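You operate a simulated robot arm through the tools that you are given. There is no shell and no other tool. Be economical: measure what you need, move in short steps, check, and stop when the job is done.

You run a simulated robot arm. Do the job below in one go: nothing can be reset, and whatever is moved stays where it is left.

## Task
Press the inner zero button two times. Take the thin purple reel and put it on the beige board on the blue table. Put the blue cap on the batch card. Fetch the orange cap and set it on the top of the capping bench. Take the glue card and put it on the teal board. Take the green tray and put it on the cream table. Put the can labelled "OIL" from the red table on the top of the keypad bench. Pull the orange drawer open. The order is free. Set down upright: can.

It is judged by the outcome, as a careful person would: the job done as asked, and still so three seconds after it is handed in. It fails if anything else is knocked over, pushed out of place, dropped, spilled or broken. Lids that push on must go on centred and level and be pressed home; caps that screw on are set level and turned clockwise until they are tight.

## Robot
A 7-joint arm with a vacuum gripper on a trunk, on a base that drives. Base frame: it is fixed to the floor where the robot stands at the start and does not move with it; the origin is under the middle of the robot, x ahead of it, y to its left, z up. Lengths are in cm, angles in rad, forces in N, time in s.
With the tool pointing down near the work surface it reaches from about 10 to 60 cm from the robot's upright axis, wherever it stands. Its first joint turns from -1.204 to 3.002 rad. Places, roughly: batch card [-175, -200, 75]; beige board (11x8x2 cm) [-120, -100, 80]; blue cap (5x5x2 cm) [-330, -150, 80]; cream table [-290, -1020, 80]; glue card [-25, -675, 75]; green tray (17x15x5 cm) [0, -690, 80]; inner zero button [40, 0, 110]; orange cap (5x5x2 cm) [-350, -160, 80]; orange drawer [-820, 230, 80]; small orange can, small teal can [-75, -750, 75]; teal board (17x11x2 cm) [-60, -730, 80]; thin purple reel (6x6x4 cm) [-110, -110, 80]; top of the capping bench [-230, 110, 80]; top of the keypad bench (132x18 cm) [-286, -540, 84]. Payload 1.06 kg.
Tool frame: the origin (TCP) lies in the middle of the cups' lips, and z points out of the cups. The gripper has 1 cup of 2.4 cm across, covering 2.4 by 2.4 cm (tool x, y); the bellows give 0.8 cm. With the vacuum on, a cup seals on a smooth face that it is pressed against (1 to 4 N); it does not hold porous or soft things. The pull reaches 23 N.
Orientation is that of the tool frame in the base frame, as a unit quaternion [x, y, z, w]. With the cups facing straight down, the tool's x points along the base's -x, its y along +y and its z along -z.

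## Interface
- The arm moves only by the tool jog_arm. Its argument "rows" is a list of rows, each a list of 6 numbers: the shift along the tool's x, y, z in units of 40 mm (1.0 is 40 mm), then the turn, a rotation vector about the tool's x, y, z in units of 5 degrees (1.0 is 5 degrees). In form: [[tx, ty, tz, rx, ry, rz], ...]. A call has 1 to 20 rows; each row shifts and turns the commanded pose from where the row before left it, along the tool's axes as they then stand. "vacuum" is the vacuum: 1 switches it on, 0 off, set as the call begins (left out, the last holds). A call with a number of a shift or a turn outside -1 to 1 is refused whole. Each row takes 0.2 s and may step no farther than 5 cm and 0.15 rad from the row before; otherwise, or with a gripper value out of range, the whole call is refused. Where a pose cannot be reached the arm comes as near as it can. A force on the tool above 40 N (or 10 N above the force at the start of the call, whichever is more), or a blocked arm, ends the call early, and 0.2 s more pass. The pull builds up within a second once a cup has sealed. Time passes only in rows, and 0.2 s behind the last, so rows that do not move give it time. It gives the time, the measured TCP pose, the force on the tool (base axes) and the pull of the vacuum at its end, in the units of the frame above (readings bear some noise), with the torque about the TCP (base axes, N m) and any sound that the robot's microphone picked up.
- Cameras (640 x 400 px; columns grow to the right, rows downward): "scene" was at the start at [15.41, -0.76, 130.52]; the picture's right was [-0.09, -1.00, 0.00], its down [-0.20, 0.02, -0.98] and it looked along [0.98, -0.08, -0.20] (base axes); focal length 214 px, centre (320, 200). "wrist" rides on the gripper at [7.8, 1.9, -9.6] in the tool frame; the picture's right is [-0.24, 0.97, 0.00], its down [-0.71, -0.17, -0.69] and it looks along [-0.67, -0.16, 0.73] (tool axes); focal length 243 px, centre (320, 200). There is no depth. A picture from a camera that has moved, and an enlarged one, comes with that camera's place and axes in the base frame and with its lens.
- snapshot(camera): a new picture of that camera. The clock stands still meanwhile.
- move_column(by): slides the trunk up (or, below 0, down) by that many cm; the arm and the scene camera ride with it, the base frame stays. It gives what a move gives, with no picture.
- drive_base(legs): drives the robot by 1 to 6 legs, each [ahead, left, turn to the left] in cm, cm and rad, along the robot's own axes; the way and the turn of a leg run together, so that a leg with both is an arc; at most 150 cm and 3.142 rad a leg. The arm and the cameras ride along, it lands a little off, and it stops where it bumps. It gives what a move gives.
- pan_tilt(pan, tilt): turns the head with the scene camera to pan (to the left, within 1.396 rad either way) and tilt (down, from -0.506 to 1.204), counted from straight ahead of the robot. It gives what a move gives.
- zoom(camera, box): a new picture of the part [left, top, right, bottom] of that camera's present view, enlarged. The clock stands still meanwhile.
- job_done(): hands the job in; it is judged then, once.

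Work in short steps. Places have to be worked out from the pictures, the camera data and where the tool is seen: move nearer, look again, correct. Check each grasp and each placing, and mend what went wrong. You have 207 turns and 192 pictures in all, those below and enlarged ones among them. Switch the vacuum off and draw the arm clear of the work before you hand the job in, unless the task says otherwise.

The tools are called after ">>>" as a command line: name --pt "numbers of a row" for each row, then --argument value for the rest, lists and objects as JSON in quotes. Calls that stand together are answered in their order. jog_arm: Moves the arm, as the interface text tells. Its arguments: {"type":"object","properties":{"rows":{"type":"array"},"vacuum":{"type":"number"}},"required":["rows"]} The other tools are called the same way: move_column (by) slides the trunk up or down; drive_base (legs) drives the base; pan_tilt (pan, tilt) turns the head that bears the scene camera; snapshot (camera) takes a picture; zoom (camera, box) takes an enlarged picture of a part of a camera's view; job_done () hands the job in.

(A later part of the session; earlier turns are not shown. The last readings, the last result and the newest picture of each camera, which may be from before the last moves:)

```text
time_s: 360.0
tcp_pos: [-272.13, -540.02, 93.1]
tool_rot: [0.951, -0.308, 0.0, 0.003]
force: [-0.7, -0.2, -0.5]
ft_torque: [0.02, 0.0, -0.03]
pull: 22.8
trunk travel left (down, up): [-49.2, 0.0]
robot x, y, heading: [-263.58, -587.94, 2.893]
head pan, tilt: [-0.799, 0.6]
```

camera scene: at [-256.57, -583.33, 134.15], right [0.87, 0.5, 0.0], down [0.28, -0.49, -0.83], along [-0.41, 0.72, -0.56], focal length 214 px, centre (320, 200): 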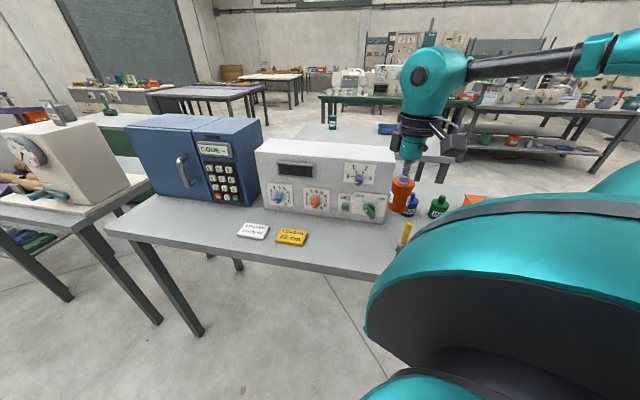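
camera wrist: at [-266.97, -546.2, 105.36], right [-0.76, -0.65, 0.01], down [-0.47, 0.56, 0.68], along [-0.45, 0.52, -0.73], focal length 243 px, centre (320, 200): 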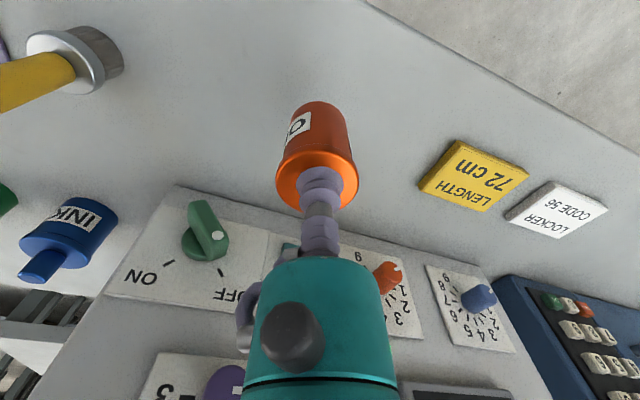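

>>> jog_arm --pt "0 0 0.1 0 0 0" --pt "0 0 0.1 0 0 0" --pt "0 0 0 0 0 0"

```text
time_s: 360.8
tcp_pos: [-272.08, -539.87, 92.24]
tool_rot: [0.952, -0.307, -0.001, 0.002]
force: [0.1, 0.1, -1.3]
ft_torque: [0.03, -0.01, 0.02]
pull: 22.6
trunk travel left (down, up): [-49.2, 0.0]
robot x, y, heading: [-263.87, -588.39, 2.895]
head pan, tilt: [-0.799, 0.6]
```

>>> jog_arm --pt "0 0 0.1 0 0 0" --pt "0 0 0.08 0 0 0" --pt "0 0 0 0 0 0"

```text
time_s: 361.6
tcp_pos: [-272.2, -540.08, 91.56]
tool_rot: [0.952, -0.307, -0.001, 0.003]
force: [0.2, 1.2, -0.9]
ft_torque: [0.02, -0.03, -0.01]
pull: 23.1
trunk travel left (down, up): [-49.2, 0.0]
robot x, y, heading: [-263.69, -588.01, 2.89]
head pan, tilt: [-0.799, 0.6]
```

>>> jog_arm --pt "0 0 0.08 0 0 0" --pt "0 0 0.08 0 0 0" --pt "0 0 0 0 0 0"

```text
time_s: 362.4
tcp_pos: [-272.2, -540.05, 90.98]
tool_rot: [0.952, -0.307, -0.001, 0.003]
force: [-0.2, -1.3, 16.2]
ft_torque: [0.0, -0.04, -0.06]
pull: 22.9
trunk travel left (down, up): [-49.2, 0.0]
robot x, y, heading: [-263.7, -588.05, 2.89]
head pan, tilt: [-0.799, 0.6]
```

Firm contact at 16 N. I ease up slightly, release, and lift.

>>> jog_arm --pt "0 0 -0.06 0 0 0" --pt "0 0 0 0 0 0" --pt "0 0 0 0 0 0" --pt "0 0 0 0 0 0" --pt "0 0 -0.15 0 0 0" --pt "0 0 -0.4 0 0 0" --pt "0 0 -0.9 0 0 0" --pt "0 0 -0.9 0 0 0" --pt "0 0 -0.9 0 0 0" --pt "0 0 -0.9 0 0 0" --vacuum 0

>>> snapshot --camera "wrist"

```text
time_s: 364.6
tcp_pos: [-271.9, -539.87, 108.05]
tool_rot: [0.951, -0.308, -0.002, 0.003]
force: [0.8, 0.6, -0.1]
ft_torque: [0.01, -0.01, 0.0]
pull: 0.0
trunk travel left (down, up): [-49.2, 0.0]
robot x, y, heading: [-263.82, -588.1, 2.891]
head pan, tilt: [-0.799, 0.6]
```

```text
91 pictures are left
camera wrist: at [-266.66, -546.02, 117.53], right [-0.76, -0.65, 0.01], down [-0.47, 0.56, 0.68], along [-0.45, 0.52, -0.73], focal length 243 px, centre (320, 200)
```

wrist: 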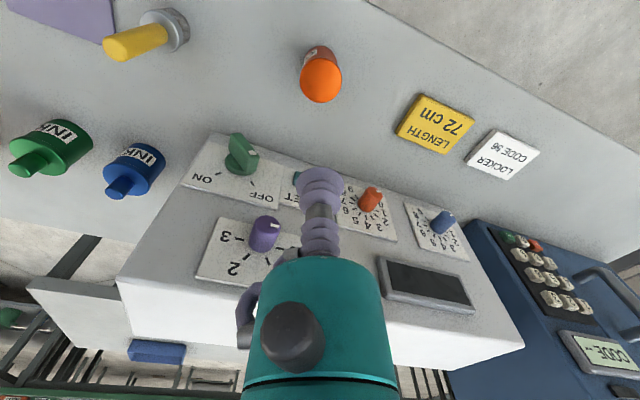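

The OIL can stands on the keypad bench. Now the glue card: back to the front of the red table.

>>> drive_base --legs '[[-60, 20, 0], [0, 0, -3.12], [78, 20, 0], [78, 20, 0]]'

>>> snapshot --camera "wrist"

>>> pan_tilt --pan -1.0 --tilt 0.6

>>> snapshot --camera "scene"

```text
time_s: 383.3
tcp_pos: [-36.94, -661.81, 108.0]
tool_rot: [0.278, 0.961, 0.004, 0.001]
force: [0.2, 0.4, 0.5]
ft_torque: [0.02, -0.02, 0.0]
pull: 0.0
trunk travel left (down, up): [-49.2, 0.0]
robot x, y, heading: [-48.78, -614.04, -0.185]
head pan, tilt: [-0.799, 0.6]
```

```text
90 pictures are left
camera wrist: at [-42.53, -656.2, 117.48], right [0.72, 0.7, 0.01], down [0.51, -0.53, 0.68], along [0.48, -0.49, -0.73], focal length 243 px, centre (320, 200)
```

wrist: 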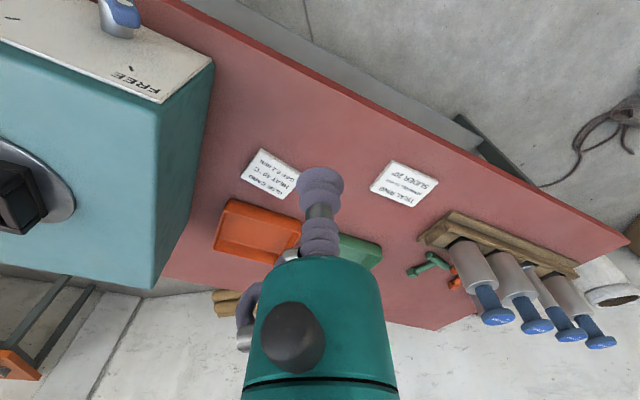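

```text
time_s: 384.0
tcp_pos: [-36.86, -661.82, 107.91]
tool_rot: [0.278, 0.961, 0.002, 0.0]
force: [-0.3, -0.4, -0.8]
ft_torque: [-0.02, 0.0, -0.02]
pull: 0.1
trunk travel left (down, up): [-49.2, 0.0]
robot x, y, heading: [-48.64, -614.21, -0.185]
head pan, tilt: [-1.0, 0.6]
```

```text
89 pictures are left
camera scene: at [-45.13, -622.37, 134.15], right [-0.93, -0.37, 0.0], down [-0.21, 0.52, -0.83], along [0.31, -0.77, -0.56], focal length 214 px, centre (320, 200)
```

scene: 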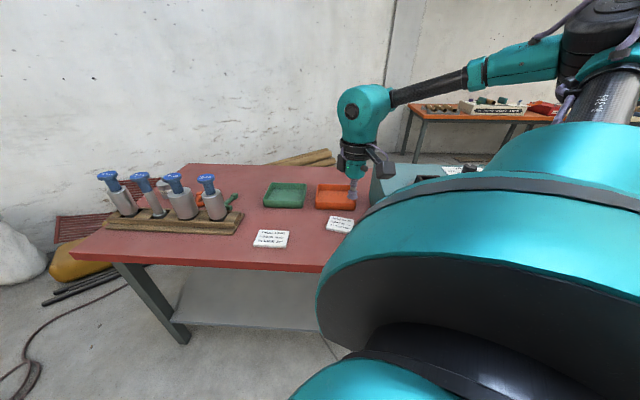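

The glue card is at (-29.5, -683.3). I close in.

>>> drive_base --legs '[[8, -18.2, 0]]'

>>> snapshot --camera "wrist"

```text
time_s: 386.2
tcp_pos: [-32.45, -680.99, 107.9]
tool_rot: [0.277, 0.961, 0.002, 0.0]
force: [0.8, 0.1, 0.2]
ft_torque: [0.0, -0.02, 0.0]
pull: 0.1
trunk travel left (down, up): [-49.2, 0.0]
robot x, y, heading: [-44.27, -633.39, -0.19]
head pan, tilt: [-1.0, 0.6]
```

```text
88 pictures are left
camera wrist: at [-37.94, -675.41, 117.47], right [0.72, 0.7, 0.01], down [0.51, -0.53, 0.68], along [0.48, -0.49, -0.73], focal length 243 px, centre (320, 200)
```

wrist: 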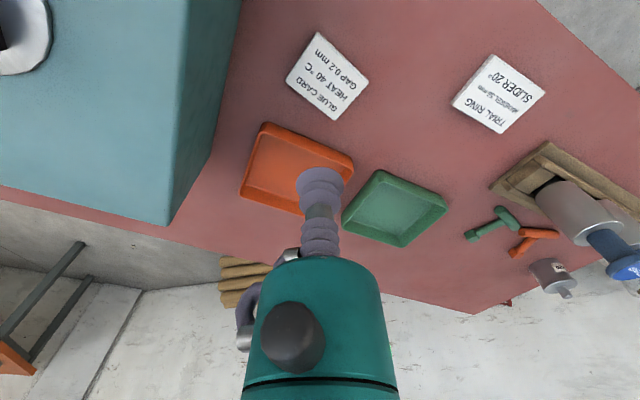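

I move over the card and descend to z 86.

>>> jog_arm --pt "-0.84 0.03 0 0 0 0" --pt "0 0 0.9 0 0 0" --pt "0 0 0.9 0 0 0" --pt "0 0 0.9 0 0 0" --pt "0 0 0.9 0 0 0" --pt "0 0 0.9 0 0 0" --pt "0 0 0.9 0 0 0"

>>> snapshot --camera "wrist"

```text
time_s: 387.8
tcp_pos: [-29.43, -682.66, 86.45]
tool_rot: [0.277, 0.961, 0.002, 0.002]
force: [1.4, -0.7, 0.4]
ft_torque: [0.03, 0.01, -0.03]
pull: 0.0
trunk travel left (down, up): [-49.2, 0.0]
robot x, y, heading: [-44.05, -633.35, -0.188]
head pan, tilt: [-1.0, 0.6]
```

```text
87 pictures are left
camera wrist: at [-35.01, -677.01, 95.94], right [0.72, 0.7, 0.01], down [0.51, -0.53, 0.68], along [0.48, -0.49, -0.73], focal length 243 px, centre (320, 200)
```

wrist: 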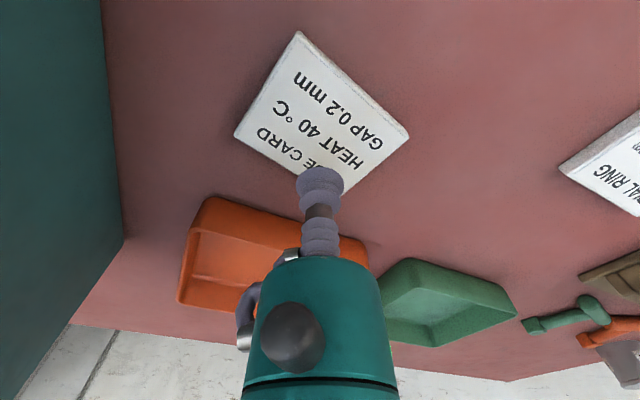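

Centred. Down with vacuum.

>>> jog_arm --pt "0 0 0.7 0 0 0" --pt "0 0 0.55 0 0 0" --pt "0 0 0.1 0 0 0" --pt "0 0 0.1 0 0 0" --pt "0 0 0 0 0 0" --vacuum 1

```text
time_s: 389.0
tcp_pos: [-29.32, -682.64, 80.67]
tool_rot: [0.277, 0.961, 0.002, 0.002]
force: [-0.7, -0.4, 16.0]
ft_torque: [-0.05, 0.02, -0.08]
pull: 22.9
trunk travel left (down, up): [-49.2, 0.0]
robot x, y, heading: [-43.79, -633.55, -0.184]
head pan, tilt: [-1.0, 0.6]
```

Card sealed. I lift and go around to behind the table.

>>> jog_arm --pt "0 0 -0.3 0 0 0" --pt "0 0 -0.9 0 0 0" --pt "0 0 -0.9 0 0 0" --pt "0 0 -0.9 0 0 0" --pt "0 0 -0.9 0 0 0" --pt "0 0 -0.9 0 0 0" --pt "0 0 -0.9 0 0 0" --pt "0 0 -0.9 0 0 0"

>>> drive_base --legs '[[0, 28, 0], [-139, -45, 0], [15.6, -83.6, 0], [15.6, -83.6, 0]]'

>>> snapshot --camera "wrist"

```text
time_s: 390.8
tcp_pos: [-29.47, -682.83, 106.9]
tool_rot: [0.277, 0.961, 0.003, 0.001]
force: [-0.7, -0.3, -0.9]
ft_torque: [0.0, -0.02, -0.03]
pull: 22.6
trunk travel left (down, up): [-49.2, 0.0]
robot x, y, heading: [-44.01, -633.72, -0.187]
head pan, tilt: [-1.0, 0.6]
```

```text
time_s: 415.0
tcp_pos: [-172.29, -840.54, 106.87]
tool_rot: [0.29, 0.957, 0.002, 0.001]
force: [-0.3, 0.3, -0.9]
ft_torque: [-0.01, 0.0, 0.0]
pull: 22.9
trunk travel left (down, up): [-49.2, 0.0]
robot x, y, heading: [-185.6, -790.69, -0.213]
head pan, tilt: [-1.0, 0.6]
```

```text
86 pictures are left
camera wrist: at [-177.7, -834.81, 116.36], right [0.74, 0.68, 0.01], down [0.49, -0.54, 0.68], along [0.47, -0.5, -0.73], focal length 243 px, centre (320, 200)
```

wrist: 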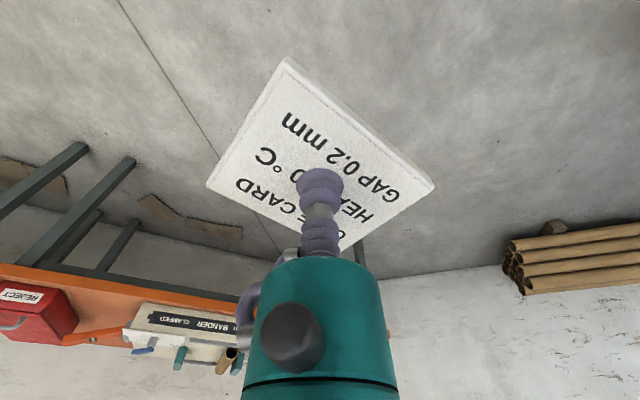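

Turn around and back in behind the table.

>>> drive_base --legs '[[0, 0, 3.13], [-129, -18, 0]]'

>>> snapshot --camera "wrist"

>>> snapshot --camera "scene"

```text
time_s: 428.9
tcp_pos: [-66.84, -755.14, 106.85]
tool_rot: [0.951, -0.309, -0.001, 0.003]
force: [-0.5, 0.2, -0.9]
ft_torque: [-0.04, 0.0, 0.04]
pull: 22.6
trunk travel left (down, up): [-49.2, 0.0]
robot x, y, heading: [-55.59, -805.8, 2.883]
head pan, tilt: [-1.0, 0.6]
```

```text
85 pictures are left
camera wrist: at [-61.52, -761.29, 116.37], right [-0.76, -0.65, 0.01], down [-0.47, 0.56, 0.68], along [-0.45, 0.52, -0.73], focal length 243 px, centre (320, 200)
```

wrist: 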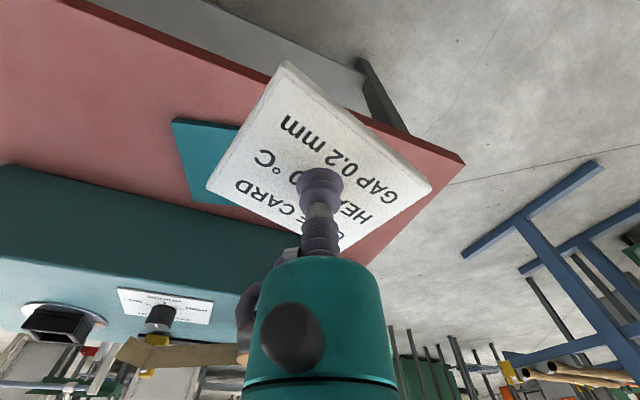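

```text
84 pictures are left
camera scene: at [-58.6, -796.97, 134.15], right [0.95, 0.31, 0.0], down [0.18, -0.54, -0.83], along [-0.26, 0.78, -0.56], focal length 214 px, centre (320, 200)
```

scene: 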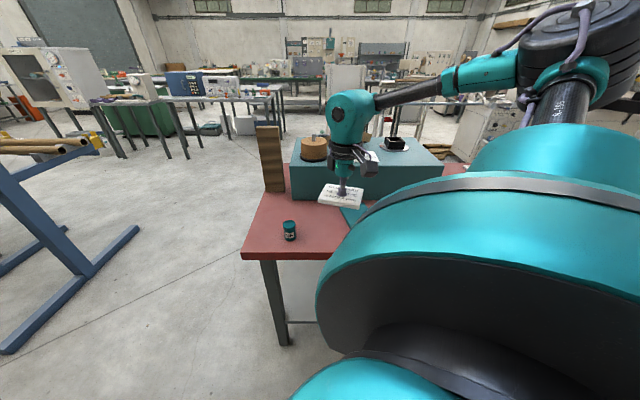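

The board centre is about (-65, -730.3), its long side about 30° off the card. I drive closer and yaw the card 30° to align it.

>>> drive_base --legs '[[0, -26, 0]]'

>>> jog_arm --pt "0 0 0 0 0 -1" --pt "0 0 0 0 0 -1" --pt "0 0 0 0 0 -1" --pt "0 0 0 0 0 -1" --pt "0 0 0 0 0 -1" --pt "0 0 0 0 0 -1"

>>> snapshot --camera "wrist"

```text
time_s: 431.7
tcp_pos: [-60.08, -730.47, 106.83]
tool_rot: [0.95, -0.312, -0.001, 0.003]
force: [-0.1, 0.3, 0.0]
ft_torque: [-0.01, 0.02, 0.01]
pull: 23.0
trunk travel left (down, up): [-49.2, 0.0]
robot x, y, heading: [-49.06, -780.83, 2.882]
head pan, tilt: [-1.0, 0.6]
```

```text
time_s: 433.1
tcp_pos: [-63.07, -734.57, 106.57]
tool_rot: [0.994, -0.105, -0.001, 0.009]
force: [-0.2, 0.1, -0.8]
ft_torque: [0.02, 0.02, 0.0]
pull: 22.4
out of reach, approached as far as the arm can: row 4, 5, 6
trunk travel left (down, up): [-49.2, 0.0]
robot x, y, heading: [-49.57, -781.0, 2.88]
head pan, tilt: [-1.0, 0.6]
```

```text
83 pictures are left
camera wrist: at [-55.74, -737.97, 116.04], right [-0.43, -0.9, 0.02], down [-0.65, 0.33, 0.68], along [-0.62, 0.28, -0.73], focal length 243 px, centre (320, 200)
```

wrist: 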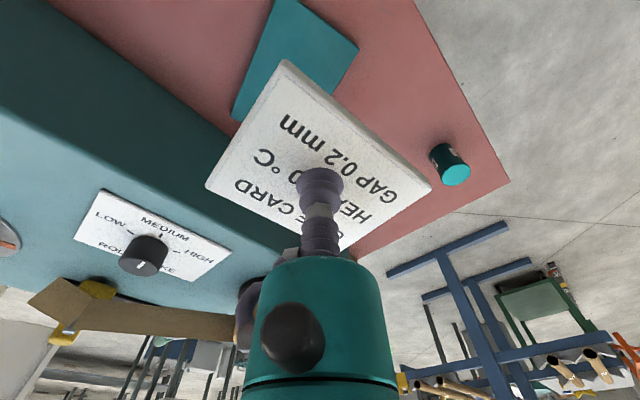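

The yaw limit gave about 24° of the 30°, which is enough. I move over the board centre.

>>> jog_arm --pt "-0.3 -0.47 0 0 0 0" --pt "-0.3 -0.47 0 0 0 0" --pt "0 0 0.9 0 0 0" --pt "0 0 0.9 0 0 0" --pt "0 0 0.9 0 0 0"

>>> snapshot --camera "wrist"

```text
time_s: 434.3
tcp_pos: [-66.09, -734.2, 96.2]
tool_rot: [0.995, -0.096, -0.01, 0.009]
force: [1.4, -0.9, -3.7]
ft_torque: [0.05, 0.11, 0.03]
pull: 23.2
out of reach, approached as far as the arm can: row 1, 2
trunk travel left (down, up): [-49.2, 0.0]
robot x, y, heading: [-49.15, -780.74, 2.883]
head pan, tilt: [-1.0, 0.6]
```

```text
82 pictures are left
camera wrist: at [-58.61, -737.6, 105.62], right [-0.42, -0.91, 0.02], down [-0.65, 0.32, 0.69], along [-0.64, 0.28, -0.72], focal length 243 px, centre (320, 200)
```

wrist: 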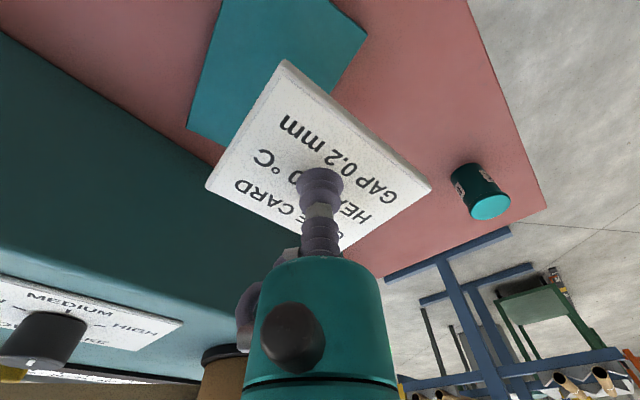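

The arm is at its limit here. I raise it, ease the yaw, and reposition with the base instead.

>>> jog_arm --pt "0 0 -0.9 0 0 0" --pt "0 0 -0.9 0 0 0" --pt "0 0 -0.9 0 0 1"

>>> drive_base --legs '[[0, 0, 0.14], [-6.9, -7.5, 0]]'

>>> snapshot --camera "wrist"

```text
time_s: 435.1
tcp_pos: [-65.46, -734.15, 106.83]
tool_rot: [0.99, -0.141, -0.001, 0.009]
force: [-1.2, 0.4, 0.0]
ft_torque: [0.0, -0.01, -0.01]
pull: 23.0
trunk travel left (down, up): [-49.2, 0.0]
robot x, y, heading: [-49.69, -780.76, 2.886]
head pan, tilt: [-1.0, 0.6]
```

```text
time_s: 437.1
tcp_pos: [-63.86, -730.28, 106.66]
tool_rot: [0.997, -0.072, -0.001, 0.01]
force: [-0.8, -0.7, 0.0]
ft_torque: [0.04, 0.01, 0.01]
pull: 22.7
trunk travel left (down, up): [-49.2, 0.0]
robot x, y, heading: [-41.44, -774.38, 3.018]
head pan, tilt: [-1.0, 0.6]
```

```text
81 pictures are left
camera wrist: at [-56.33, -733.19, 116.27], right [-0.37, -0.93, 0.02], down [-0.67, 0.29, 0.68], along [-0.64, 0.24, -0.73], focal length 243 px, centre (320, 200)
```

wrist: 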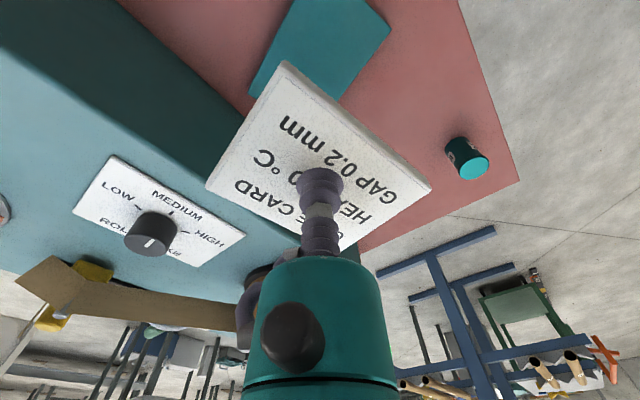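

The card is right over the board centre with 28° yaw. I lower to about z 88.

>>> jog_arm --pt "0 0 0.9 0 0 0" --pt "0 0 0.9 0 0 0" --pt "0 0 0.9 0 0 0" --pt "0 0 0.9 0 0 0" --pt "0 0 0.9 0 0 0"

>>> snapshot --camera "wrist"

>>> snapshot --camera "scene"

```text
time_s: 438.3
tcp_pos: [-64.13, -730.8, 88.67]
tool_rot: [0.997, -0.072, -0.001, 0.011]
force: [0.1, -0.6, -0.1]
ft_torque: [-0.04, 0.01, -0.01]
pull: 22.5
trunk travel left (down, up): [-49.2, 0.0]
robot x, y, heading: [-41.78, -774.26, 3.018]
head pan, tilt: [-1.0, 0.6]
```

```text
80 pictures are left
camera wrist: at [-56.54, -733.71, 98.24], right [-0.37, -0.93, 0.02], down [-0.67, 0.29, 0.68], along [-0.64, 0.24, -0.73], focal length 243 px, centre (320, 200)
```

wrist: 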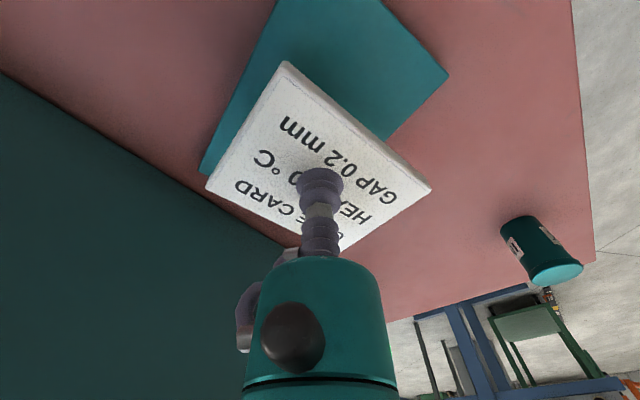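

```text
79 pictures are left
camera scene: at [-45.44, -766.29, 134.14], right [0.9, 0.43, 0.0], down [0.24, -0.51, -0.82], along [-0.36, 0.74, -0.57], focal length 214 px, centre (320, 200)
```

scene: 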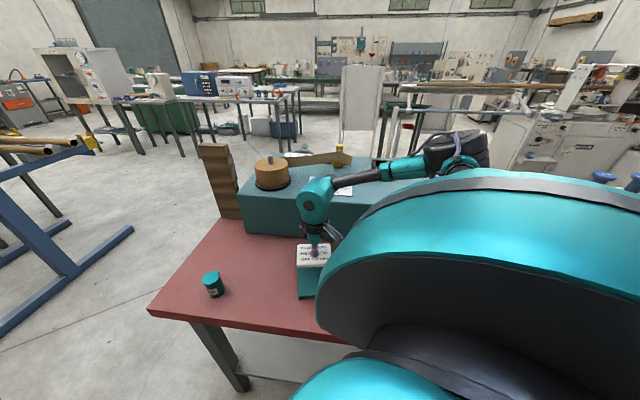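

Still centred. I lower to contact.

>>> jog_arm --pt "0 -0.1 0.7 0 0 0" --pt "0 0 0.4 0 0 0" --pt "0 0 0.1 0 0 0" --pt "0 0 0 0 0 0"

```text
time_s: 439.3
tcp_pos: [-64.01, -730.65, 83.9]
tool_rot: [0.997, -0.072, -0.001, 0.01]
force: [0.2, -0.3, -0.1]
ft_torque: [0.0, 0.01, -0.02]
pull: 23.0
trunk travel left (down, up): [-49.2, 0.0]
robot x, y, heading: [-41.68, -774.41, 3.019]
head pan, tilt: [-1.0, 0.6]
```

>>> jog_arm --pt "0 0 0.08 0 0 0" --pt "0 0 0.08 0 0 0" --pt "0 0 0.06 0 0 0" --pt "0 0 0 0 0 0"

```text
time_s: 440.3
tcp_pos: [-63.92, -730.46, 82.97]
tool_rot: [0.997, -0.072, 0.0, 0.01]
force: [0.4, -0.3, -1.2]
ft_torque: [-0.01, -0.02, 0.03]
pull: 23.1
trunk travel left (down, up): [-49.2, 0.0]
robot x, y, heading: [-41.43, -774.29, 3.022]
head pan, tilt: [-1.0, 0.6]
```

>>> jog_arm --pt "0 0 0.06 0 0 0" --pt "0 0 0.06 0 0 0" --pt "0 0 0 0 0 0"

```text
time_s: 441.1
tcp_pos: [-63.98, -730.48, 82.76]
tool_rot: [0.997, -0.073, -0.003, 0.009]
force: [3.8, 1.3, 14.2]
ft_torque: [0.12, -0.05, -0.03]
pull: 22.8
trunk travel left (down, up): [-49.2, 0.0]
robot x, y, heading: [-41.34, -774.55, 3.019]
head pan, tilt: [-1.0, 0.6]
```

Contact. I release and lift.

>>> jog_arm --pt "0 0 -0.08 0 0 0" --pt "0 0 0 0 0 0" --pt "0 0 0 0 0 0" --pt "0 0 0 0 0 0" --pt "0 0 -0.15 0 0 0" --pt "0 0 -0.4 0 0 0" --pt "0 0 -0.9 0 0 0" --pt "0 0 -0.9 0 0 0" --pt "0 0 -0.9 0 0 0" --pt "0 0 -0.9 0 0 1" --pt "0 0 -0.9 0 0 1" --pt "0 0 -0.9 0 0 1" --vacuum 0

>>> snapshot --camera "wrist"

```text
time_s: 443.7
tcp_pos: [-63.85, -729.83, 106.73]
tool_rot: [0.979, -0.202, 0.001, 0.009]
force: [-0.4, -0.1, -0.9]
ft_torque: [0.0, -0.04, 0.0]
pull: 0.0
trunk travel left (down, up): [-49.2, 0.0]
robot x, y, heading: [-41.88, -774.19, 3.02]
head pan, tilt: [-1.0, 0.6]
```

```text
78 pictures are left
camera wrist: at [-57.38, -734.54, 116.25], right [-0.6, -0.8, 0.02], down [-0.58, 0.45, 0.68], along [-0.55, 0.4, -0.74], focal length 243 px, centre (320, 200)
```

wrist: 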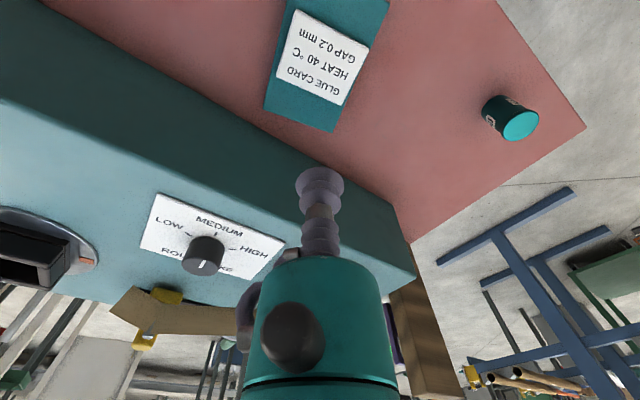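

The glue card is neatly on the teal board. Next is the green tray, so back around to the front of the red table.

>>> drive_base --legs '[[0, 20, 0], [140, 13, 0], [10, -82, 0], [10, -82, 0], [0, 0, -3.14]]'

```text
time_s: 474.2
tcp_pos: [-163.81, -671.93, 106.57]
tool_rot: [0.19, 0.982, 0.009, 0.0]
force: [-0.5, 0.0, -0.9]
ft_torque: [-0.03, 0.02, 0.01]
pull: 0.1
trunk travel left (down, up): [-49.2, 0.0]
robot x, y, heading: [-187.27, -627.96, -0.098]
head pan, tilt: [-1.0, 0.6]
```

Now along the front to the tray.

>>> drive_base --legs '[[81.8, 11, 0], [81.8, 11, 0]]'

>>> snapshot --camera "wrist"

>>> snapshot --camera "scene"

```text
time_s: 482.6
tcp_pos: [2.26, -664.57, 106.71]
tool_rot: [0.183, 0.983, 0.01, -0.001]
force: [0.0, -0.1, -0.5]
ft_torque: [-0.03, 0.04, -0.01]
pull: 0.1
trunk travel left (down, up): [-49.2, 0.0]
robot x, y, heading: [-21.93, -620.73, -0.085]
head pan, tilt: [-1.0, 0.6]
```

```text
77 pictures are left
camera wrist: at [-4.35, -660.16, 116.21], right [0.57, 0.82, 0.02], down [0.6, -0.43, 0.68], along [0.56, -0.38, -0.73], focal length 243 px, centre (320, 200)
```

wrist: 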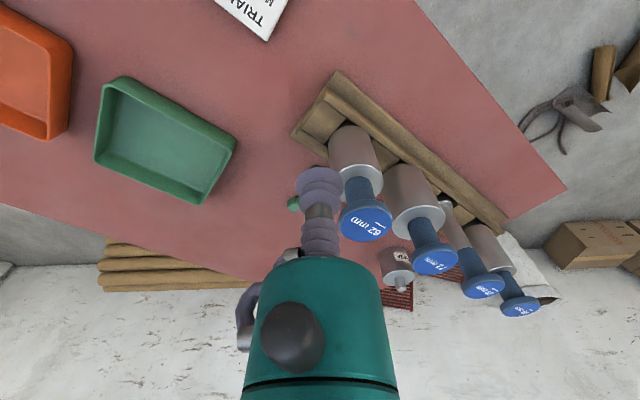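

```text
76 pictures are left
camera scene: at [-17.7, -628.6, 134.15], right [-0.88, -0.47, 0.0], down [-0.26, 0.5, -0.83], along [0.39, -0.73, -0.56], focal length 214 px, centre (320, 200)
```

scene: 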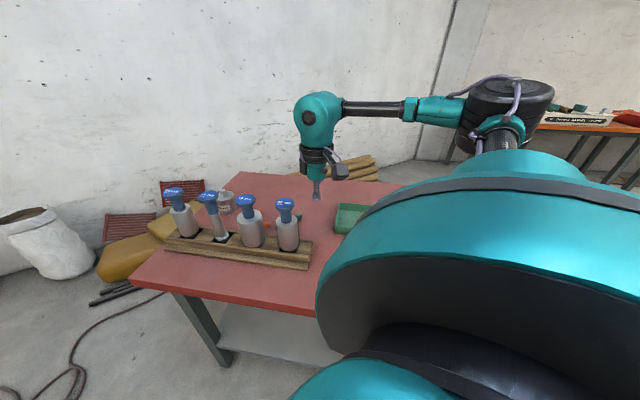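

The tray floor centre is about (-2.5, -691), and the bottle tops reach z 100 nearby. I swing the tool away from the bottles, then close in.

>>> jog_arm --pt "0.777 -0.3 -0.3 0 0 0.6" --pt "0.777 -0.3 0 0 0 0.6" --pt "0.777 -0.3 0 0 0 0.6"

>>> drive_base --legs '[[4, -13.5, 0]]'

>>> snapshot --camera "wrist"

```text
time_s: 483.4
tcp_pos: [-7.91, -663.85, 108.03]
tool_rot: [0.259, 0.966, 0.011, 0.0]
force: [-0.1, -0.6, -0.6]
ft_torque: [-0.01, -0.02, -0.01]
pull: 0.0
trunk travel left (down, up): [-49.2, 0.0]
robot x, y, heading: [-21.69, -620.99, -0.084]
head pan, tilt: [-1.0, 0.6]
```

```text
time_s: 485.2
tcp_pos: [-4.71, -677.7, 107.9]
tool_rot: [0.259, 0.966, 0.011, -0.002]
force: [0.5, -0.6, 0.8]
ft_torque: [0.02, -0.01, 0.02]
pull: 0.0
trunk travel left (down, up): [-49.2, 0.0]
robot x, y, heading: [-19.27, -634.86, -0.082]
head pan, tilt: [-1.0, 0.6]
```

```text
75 pictures are left
camera wrist: at [-10.63, -672.54, 117.5], right [0.69, 0.72, 0.02], down [0.53, -0.52, 0.68], along [0.5, -0.46, -0.74], focal length 243 px, centre (320, 200)
```

wrist: 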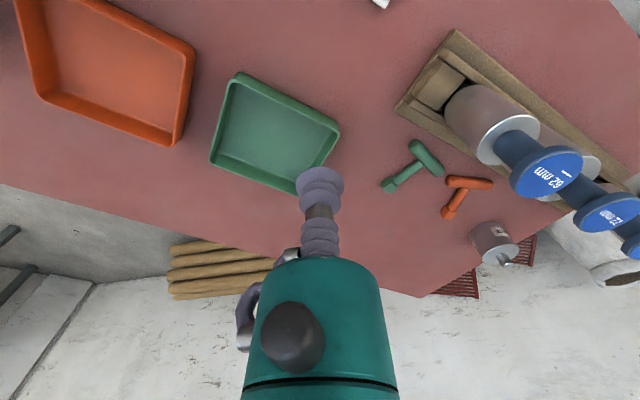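

Tray centre is about (-2.3, -689.8). I move over it and lower to z 90.

>>> jog_arm --pt "-0.51 -0.585 0 0 0 0" --pt "-0.51 -0.585 0 0 0 0" --pt "-0.51 -0.585 0 0 0 0" --pt "-0.51 -0.585 0 0 0 0" --pt "0 0 0.9 0 0 0" --pt "0 0 0.9 0 0 0" --pt "0 0 0.9 0 0 0" --pt "0 0 0.9 0 0 0" --pt "0 0 0.9 0 0 0"

>>> snapshot --camera "wrist"

>>> snapshot --camera "scene"

```text
time_s: 487.2
tcp_pos: [-2.55, -689.44, 89.41]
tool_rot: [0.259, 0.966, 0.011, -0.001]
force: [0.5, -0.7, 0.3]
ft_torque: [-0.02, 0.01, -0.02]
pull: 0.1
trunk travel left (down, up): [-49.2, 0.0]
robot x, y, heading: [-19.14, -634.81, -0.08]
head pan, tilt: [-1.0, 0.6]
```

```text
74 pictures are left
camera wrist: at [-8.26, -684.24, 98.97], right [0.69, 0.72, 0.02], down [0.52, -0.52, 0.68], along [0.5, -0.46, -0.74], focal length 243 px, centre (320, 200)
```

wrist: 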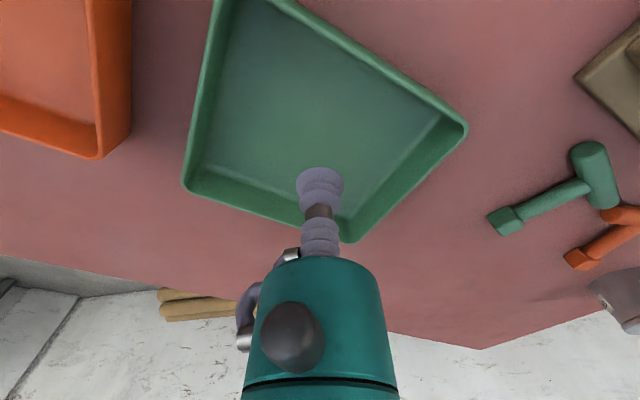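

```text
73 pictures are left
camera scene: at [-14.87, -642.48, 134.14], right [-0.88, -0.47, 0.0], down [-0.27, 0.5, -0.82], along [0.39, -0.73, -0.57], focal length 214 px, centre (320, 200)
```

scene: 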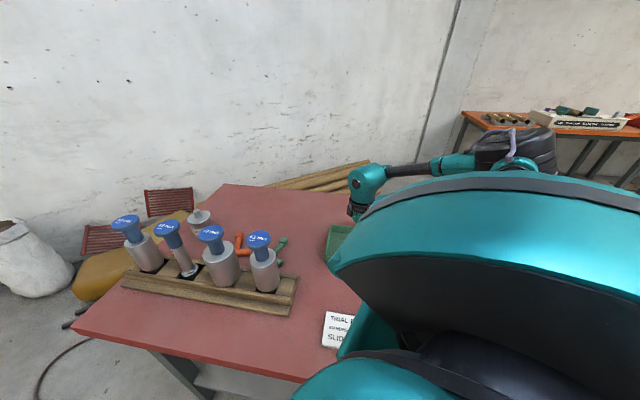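

The TCP is about 1 cm off the tray centre. I trim and descend with vacuum.

>>> jog_arm --pt "-0.2 -0.2 0.4 0 0 0" --pt "0 0 0.8 0 0 0" --pt "0 0 0.5 0 0 0" --pt "0 0 0.1 0 0 0" --pt "0 0 0.1 0 0 0" --pt "0 0 0 0 0 0" --vacuum 1

```text
time_s: 488.6
tcp_pos: [-2.39, -689.05, 83.25]
tool_rot: [0.259, 0.966, 0.008, -0.002]
force: [-0.3, 0.7, 0.1]
ft_torque: [-0.01, -0.02, -0.01]
pull: 0.1
out of reach, approached as far as the arm can: row 1, 3
trunk travel left (down, up): [-49.2, 0.0]
robot x, y, heading: [-19.02, -634.75, -0.085]
head pan, tilt: [-1.0, 0.6]
```

At the reach limit. I lift the arm, lower the trunk by 12 cm for better reach, and re-aim.

>>> jog_arm --pt "0 0 -0.9 0 0 0" --pt "0 0 -0.9 0 0 0" --pt "0 0 -0.9 0 0 0" --pt "0 0 -0.9 0 0 0" --vacuum 0

>>> move_column --by -12

>>> snapshot --camera "wrist"

```text
time_s: 489.6
tcp_pos: [-2.43, -689.23, 97.6]
tool_rot: [0.258, 0.966, 0.01, -0.002]
force: [0.2, 0.1, 0.6]
ft_torque: [-0.01, -0.01, -0.02]
pull: 0.1
trunk travel left (down, up): [-49.2, 0.0]
robot x, y, heading: [-19.08, -635.05, -0.08]
head pan, tilt: [-1.0, 0.6]
```

```text
time_s: 491.1
tcp_pos: [-4.05, -689.16, 81.84]
tool_rot: [0.259, 0.961, -0.008, -0.094]
force: [0.2, 0.5, 0.4]
ft_torque: [-0.02, -0.01, -0.02]
pull: 0.2
trunk travel left (down, up): [-37.2, 12.0]
robot x, y, heading: [-19.15, -634.7, -0.086]
head pan, tilt: [-1.0, 0.6]
```

```text
72 pictures are left
camera wrist: at [-7.92, -683.98, 92.37], right [0.68, 0.72, -0.1], down [0.64, -0.53, 0.56], along [0.35, -0.45, -0.82], focal length 243 px, centre (320, 200)
```

wrist: 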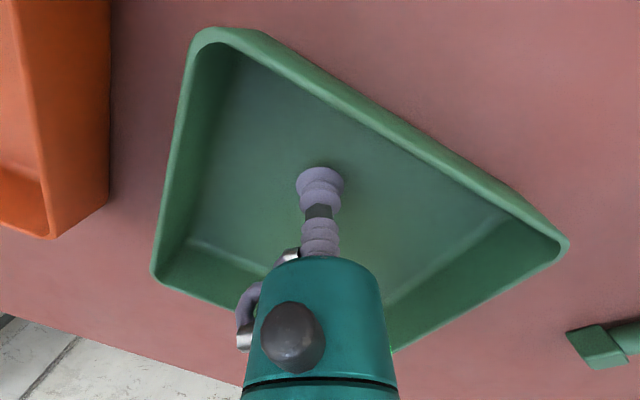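

The tool tilted about 11° during the trunk move, which is unexpected. I look before touching anything.

>>> snapshot --camera "scene"

>>> jog_arm --pt "0 0 -0.3 0 0 0" --pt "0 0 0 0 0 0"

```text
71 pictures are left
camera scene: at [-6.51, -643.14, 120.8], right [-0.88, -0.47, 0.0], down [-0.27, 0.5, -0.83], along [0.39, -0.73, -0.56], focal length 214 px, centre (320, 200)
```

scene: 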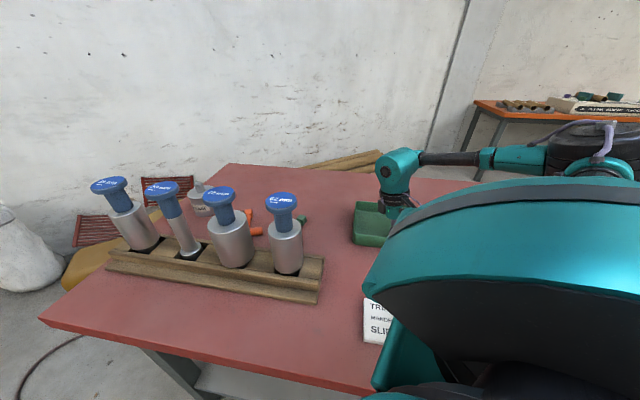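

```text
time_s: 491.8
tcp_pos: [-3.84, -689.12, 82.91]
tool_rot: [0.259, 0.961, -0.007, -0.093]
force: [-0.7, -0.1, -0.6]
ft_torque: [0.0, -0.02, 0.0]
pull: 0.0
trunk travel left (down, up): [-37.2, 12.0]
robot x, y, heading: [-18.91, -634.54, -0.082]
head pan, tilt: [-1.0, 0.6]
```

The camera data suggests the trunk linkage pitches the chest slightly as it lowers, so nothing was hit. I lift out of the tray and re-level the tool.

>>> jog_arm --pt "0 0 -0.9 0 0 0" --pt "0 0 -0.9 0 0 0" --pt "0 0 0 -0.47 -0.98 0" --pt "0 0 0 -0.47 -0.98 0" --pt "0 0 0 0 0 0"

>>> snapshot --camera "wrist"

```text
time_s: 492.9
tcp_pos: [-1.24, -688.74, 89.99]
tool_rot: [0.261, 0.965, 0.01, 0.0]
force: [-0.8, 0.3, 0.0]
ft_torque: [0.0, -0.01, 0.0]
pull: 0.1
out of reach, approached as far as the arm can: row 3, 4
trunk travel left (down, up): [-37.2, 12.0]
robot x, y, heading: [-19.25, -634.7, -0.087]
head pan, tilt: [-1.0, 0.6]
```

```text
70 pictures are left
camera wrist: at [-7.01, -683.38, 99.55], right [0.69, 0.72, 0.02], down [0.52, -0.52, 0.68], along [0.5, -0.46, -0.73], focal length 243 px, centre (320, 200)
```

wrist: 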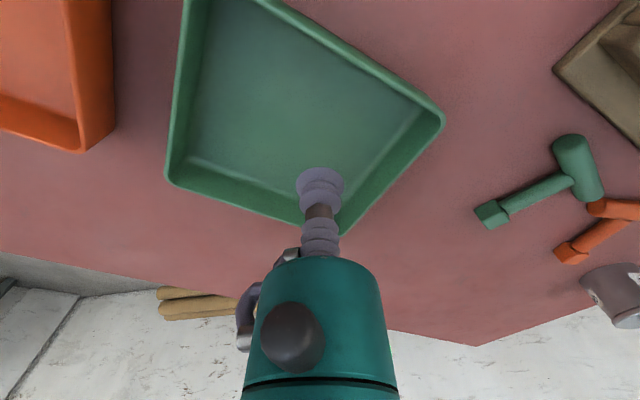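

Still short of reach. Turning the base a bit left puts the tray further on the right, where the reach was better.

>>> jog_arm --pt "0.5 0.3 -0.9 0 0 0" --pt "0 0 -0.6 0 0 0"

>>> drive_base --legs '[[0, 0, 0.17]]'

>>> jog_arm --pt "0.6 -0.6 0 0 0 1" --pt "0.6 -0.6 0 0 0 1" --pt "0 0 0 0 0 0"

>>> snapshot --camera "wrist"

```text
time_s: 493.6
tcp_pos: [-2.49, -686.61, 96.11]
tool_rot: [0.262, 0.965, 0.01, 0.0]
force: [-1.1, 0.2, -0.2]
ft_torque: [0.0, 0.03, 0.01]
pull: 0.0
trunk travel left (down, up): [-37.2, 12.0]
robot x, y, heading: [-19.0, -634.99, -0.08]
head pan, tilt: [-1.0, 0.6]
```

```text
time_s: 494.6
tcp_pos: [6.38, -683.04, 96.1]
tool_rot: [0.177, 0.984, 0.009, -0.001]
force: [0.9, 0.2, -0.5]
ft_torque: [-0.03, 0.01, -0.01]
pull: 0.1
trunk travel left (down, up): [-37.2, 12.0]
robot x, y, heading: [-18.92, -634.85, 0.093]
head pan, tilt: [-1.0, 0.6]
```

```text
time_s: 495.4
tcp_pos: [0.05, -685.4, 95.87]
tool_rot: [0.262, 0.965, 0.009, -0.002]
force: [-0.3, 0.8, 0.7]
ft_torque: [-0.02, -0.02, 0.01]
pull: 0.0
trunk travel left (down, up): [-37.2, 12.0]
robot x, y, heading: [-18.99, -634.74, 0.092]
head pan, tilt: [-1.0, 0.6]
```

```text
69 pictures are left
camera wrist: at [-5.65, -680.17, 105.48], right [0.69, 0.72, 0.01], down [0.52, -0.52, 0.68], along [0.49, -0.46, -0.74], focal length 243 px, centre (320, 200)
```

wrist: 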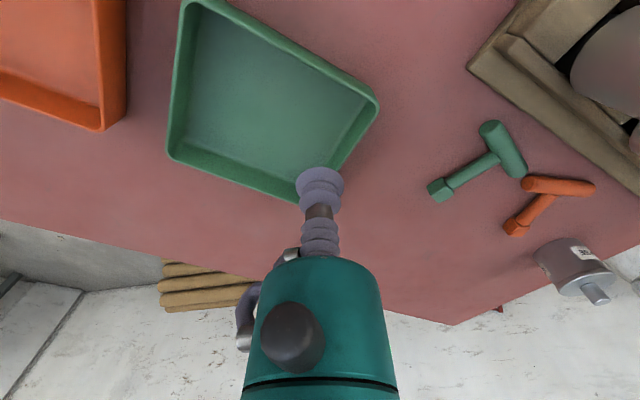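

Tray centre is (-1.9, -690.5). I move there and descend into it.

>>> jog_arm --pt "-0.11 -0.68 0 0 0 0" --pt "-0.11 -0.68 0 0 0 0" --pt "0 0 0.9 0 0 0" --pt "0 0 0.9 0 0 0" --pt "0 0 0.8 0 0 0" --pt "0 0 0 0 0 0"

>>> snapshot --camera "wrist"

```text
time_s: 496.8
tcp_pos: [-0.01, -686.72, 85.77]
tool_rot: [0.264, 0.965, 0.008, -0.002]
force: [0.0, -0.5, 0.3]
ft_torque: [-0.03, 0.01, -0.02]
pull: 0.1
out of reach, approached as far as the arm can: row 1, 2
trunk travel left (down, up): [-37.2, 12.0]
robot x, y, heading: [-19.03, -634.75, 0.094]
head pan, tilt: [-1.0, 0.6]
```

```text
68 pictures are left
camera wrist: at [-5.7, -681.34, 95.36], right [0.7, 0.72, 0.01], down [0.52, -0.52, 0.68], along [0.49, -0.46, -0.74], focal length 243 px, centre (320, 200)
```

wrist: 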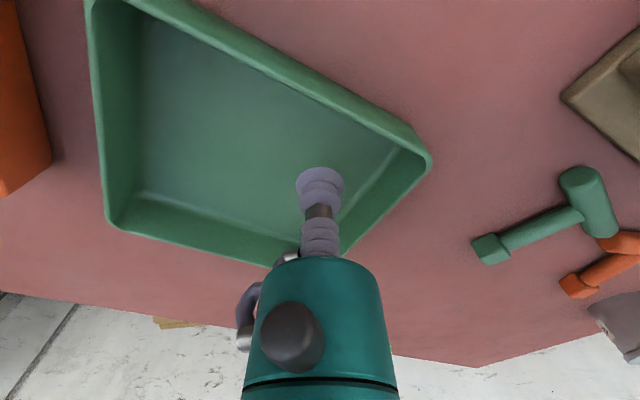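

Reach got worse, so the last joint's yaw limit is the likely cause. I lift a little, yaw the tool clockwise 20° and try again.

>>> jog_arm --pt "0 0 -0.6 0 0 0.5" --pt "0 0 0 0 0 0.9" --pt "0 0 0 0 0 0.9" --pt "0 0 0 0 0 0.9" --pt "0 0 0 0 0 0.8" --pt "-0.22 -0.49 0 0 0 0" --pt "-0.22 -0.49 0 0 0 0" --pt "0 0 0 0 0 0"

>>> snapshot --camera "wrist"

```text
time_s: 498.6
tcp_pos: [-2.06, -690.62, 88.17]
tool_rot: [0.426, 0.905, 0.009, -0.004]
force: [0.1, -0.1, -0.2]
ft_torque: [0.02, 0.04, 0.02]
pull: 0.0
trunk travel left (down, up): [-37.2, 12.0]
robot x, y, heading: [-19.17, -634.97, 0.095]
head pan, tilt: [-1.0, 0.6]
```

```text
67 pictures are left
camera wrist: at [-5.6, -683.72, 97.74], right [0.9, 0.44, 0.01], down [0.32, -0.67, 0.67], along [0.3, -0.6, -0.74], focal length 243 px, centre (320, 200)
```

wrist: 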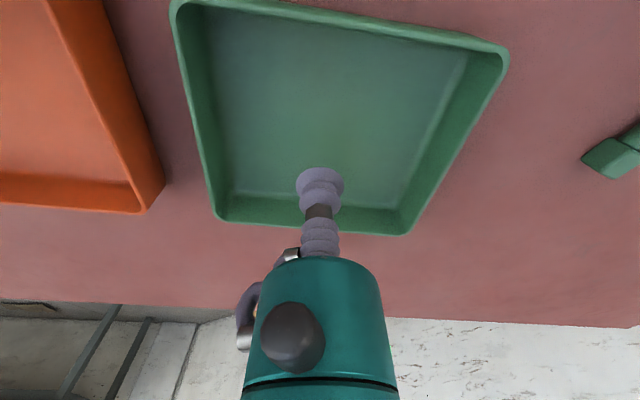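

Now centred in the tray. I descend with vacuum.

>>> jog_arm --pt "-0.08 -0.08 0.9 0 0 0" --pt "0 0 0.6 0 0 0" --pt "0 0 0.1 0 0 0" --pt "0 0 0.1 0 0 0" --pt "0 0 0 0 0 0" --vacuum 1

```text
time_s: 499.8
tcp_pos: [-1.99, -691.16, 81.38]
tool_rot: [0.425, 0.905, 0.008, -0.004]
force: [0.3, -1.3, 0.5]
ft_torque: [0.02, 0.01, 0.0]
pull: 0.2
trunk travel left (down, up): [-37.2, 12.0]
robot x, y, heading: [-19.28, -634.74, 0.093]
head pan, tilt: [-1.0, 0.6]
```

>>> jog_arm --pt "0 0 0.08 0 0 0" --pt "0 0 0.08 0 0 0" --pt "0 0 0.06 0 0 0" --pt "0 0 0 0 0 0"

```text
time_s: 500.8
tcp_pos: [-1.99, -691.08, 80.49]
tool_rot: [0.426, 0.905, 0.008, -0.004]
force: [-0.2, -1.1, 2.7]
ft_torque: [-0.18, 0.02, -0.05]
pull: 23.2
trunk travel left (down, up): [-37.2, 12.0]
robot x, y, heading: [-19.07, -634.55, 0.092]
head pan, tilt: [-1.0, 0.6]
```

Tray gripped. I lift it straight up.

>>> jog_arm --pt "0 0 -0.2 0 0 0" --pt "0 0 -0.5 0 0 0" --pt "0 0 -0.8 0 0 0" --pt "0 0 -0.8 0 0 0" --pt "0 0 -0.8 0 0 0" --pt "0 0 -0.8 0 0 0" --pt "0 0 -0.8 0 0 0" --pt "0 0 -0.8 0 0 0" --pt "0 0 -0.8 0 0 0" --pt "0 0 -0.5 0 0 0"

>>> snapshot --camera "wrist"

>>> snapshot --camera "scene"

```text
time_s: 503.0
tcp_pos: [-1.93, -691.6, 107.77]
tool_rot: [0.425, 0.905, 0.009, -0.003]
force: [0.3, 0.5, -1.2]
ft_torque: [0.03, 0.0, -0.02]
pull: 23.2
trunk travel left (down, up): [-37.2, 12.0]
robot x, y, heading: [-19.05, -634.64, 0.094]
head pan, tilt: [-1.0, 0.6]
```

```text
66 pictures are left
camera wrist: at [-5.49, -684.69, 117.49], right [0.9, 0.44, 0.01], down [0.32, -0.67, 0.67], along [0.3, -0.6, -0.74], focal length 243 px, centre (320, 200)
```

wrist: 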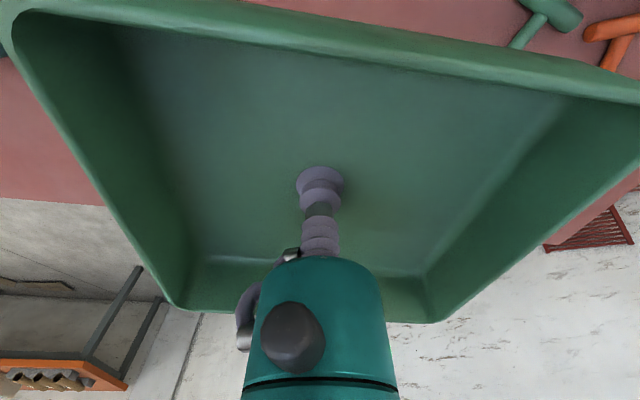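

```text
65 pictures are left
camera scene: at [-5.24, -640.86, 120.8], right [-0.79, -0.62, 0.0], down [-0.35, 0.45, -0.83], along [0.51, -0.65, -0.56], focal length 214 px, centre (320, 200)
```

scene: 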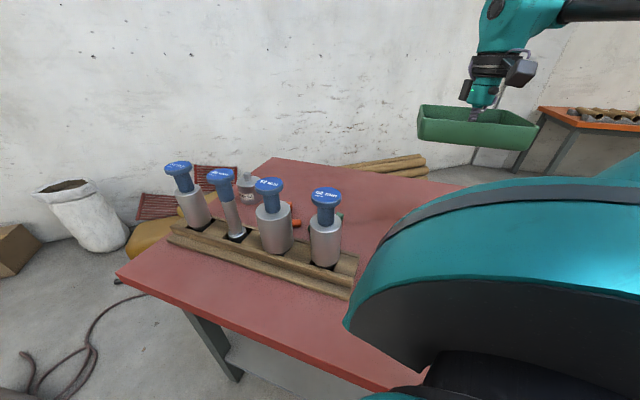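

The tray is level. I pull it in a bit and drive away, back to the gap west of the table.

>>> jog_arm --pt "0.7 0.5 0 0 0 0" --pt "0.7 0.5 0 0 0 0" --pt "0.7 0.5 0 0 0 0"

>>> drive_base --legs '[[0, 30, 0], [-84, 5, 0], [-84, -8, 0]]'

>>> drive_base --legs '[[8, -85, 0], [8, -85, 0]]'

>>> pan_tilt --pan -1.39 --tilt 0.3

>>> snapshot --camera "scene"

```text
time_s: 503.8
tcp_pos: [-2.75, -681.09, 108.1]
tool_rot: [0.425, 0.905, 0.009, -0.004]
force: [0.7, 0.4, -1.8]
ft_torque: [0.0, 0.01, -0.02]
pull: 22.7
trunk travel left (down, up): [-37.2, 12.0]
robot x, y, heading: [-19.06, -634.61, 0.095]
head pan, tilt: [-1.0, 0.6]
```

```text
time_s: 515.2
tcp_pos: [-171.78, -668.64, 107.98]
tool_rot: [0.425, 0.905, 0.008, -0.004]
force: [0.1, -0.2, -1.3]
ft_torque: [0.02, -0.01, -0.01]
pull: 23.4
trunk travel left (down, up): [-37.2, 12.0]
robot x, y, heading: [-188.29, -622.05, 0.089]
head pan, tilt: [-1.0, 0.6]
```

```text
time_s: 530.6
tcp_pos: [-139.03, -837.1, 108.05]
tool_rot: [0.421, 0.907, 0.009, -0.004]
force: [-0.5, 0.5, -1.9]
ft_torque: [-0.01, 0.01, 0.0]
pull: 23.2
trunk travel left (down, up): [-37.2, 12.0]
robot x, y, heading: [-155.76, -790.97, 0.094]
head pan, tilt: [-1.0, 0.6]
```

```text
time_s: 531.4
tcp_pos: [-139.07, -836.98, 108.06]
tool_rot: [0.422, 0.907, 0.009, -0.004]
force: [0.6, 0.6, -1.7]
ft_torque: [-0.02, -0.03, 0.01]
pull: 22.4
trunk travel left (down, up): [-37.2, 12.0]
robot x, y, heading: [-155.87, -790.88, 0.099]
head pan, tilt: [-1.389, 0.3]
```

```text
64 pictures are left
camera scene: at [-144.7, -798.83, 123.55], right [-0.96, -0.28, 0.0], down [-0.08, 0.28, -0.96], along [0.27, -0.92, -0.3], focal length 214 px, centre (320, 200)
```

scene: 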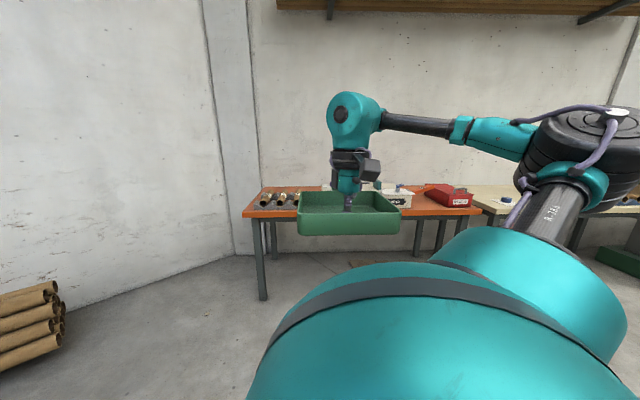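

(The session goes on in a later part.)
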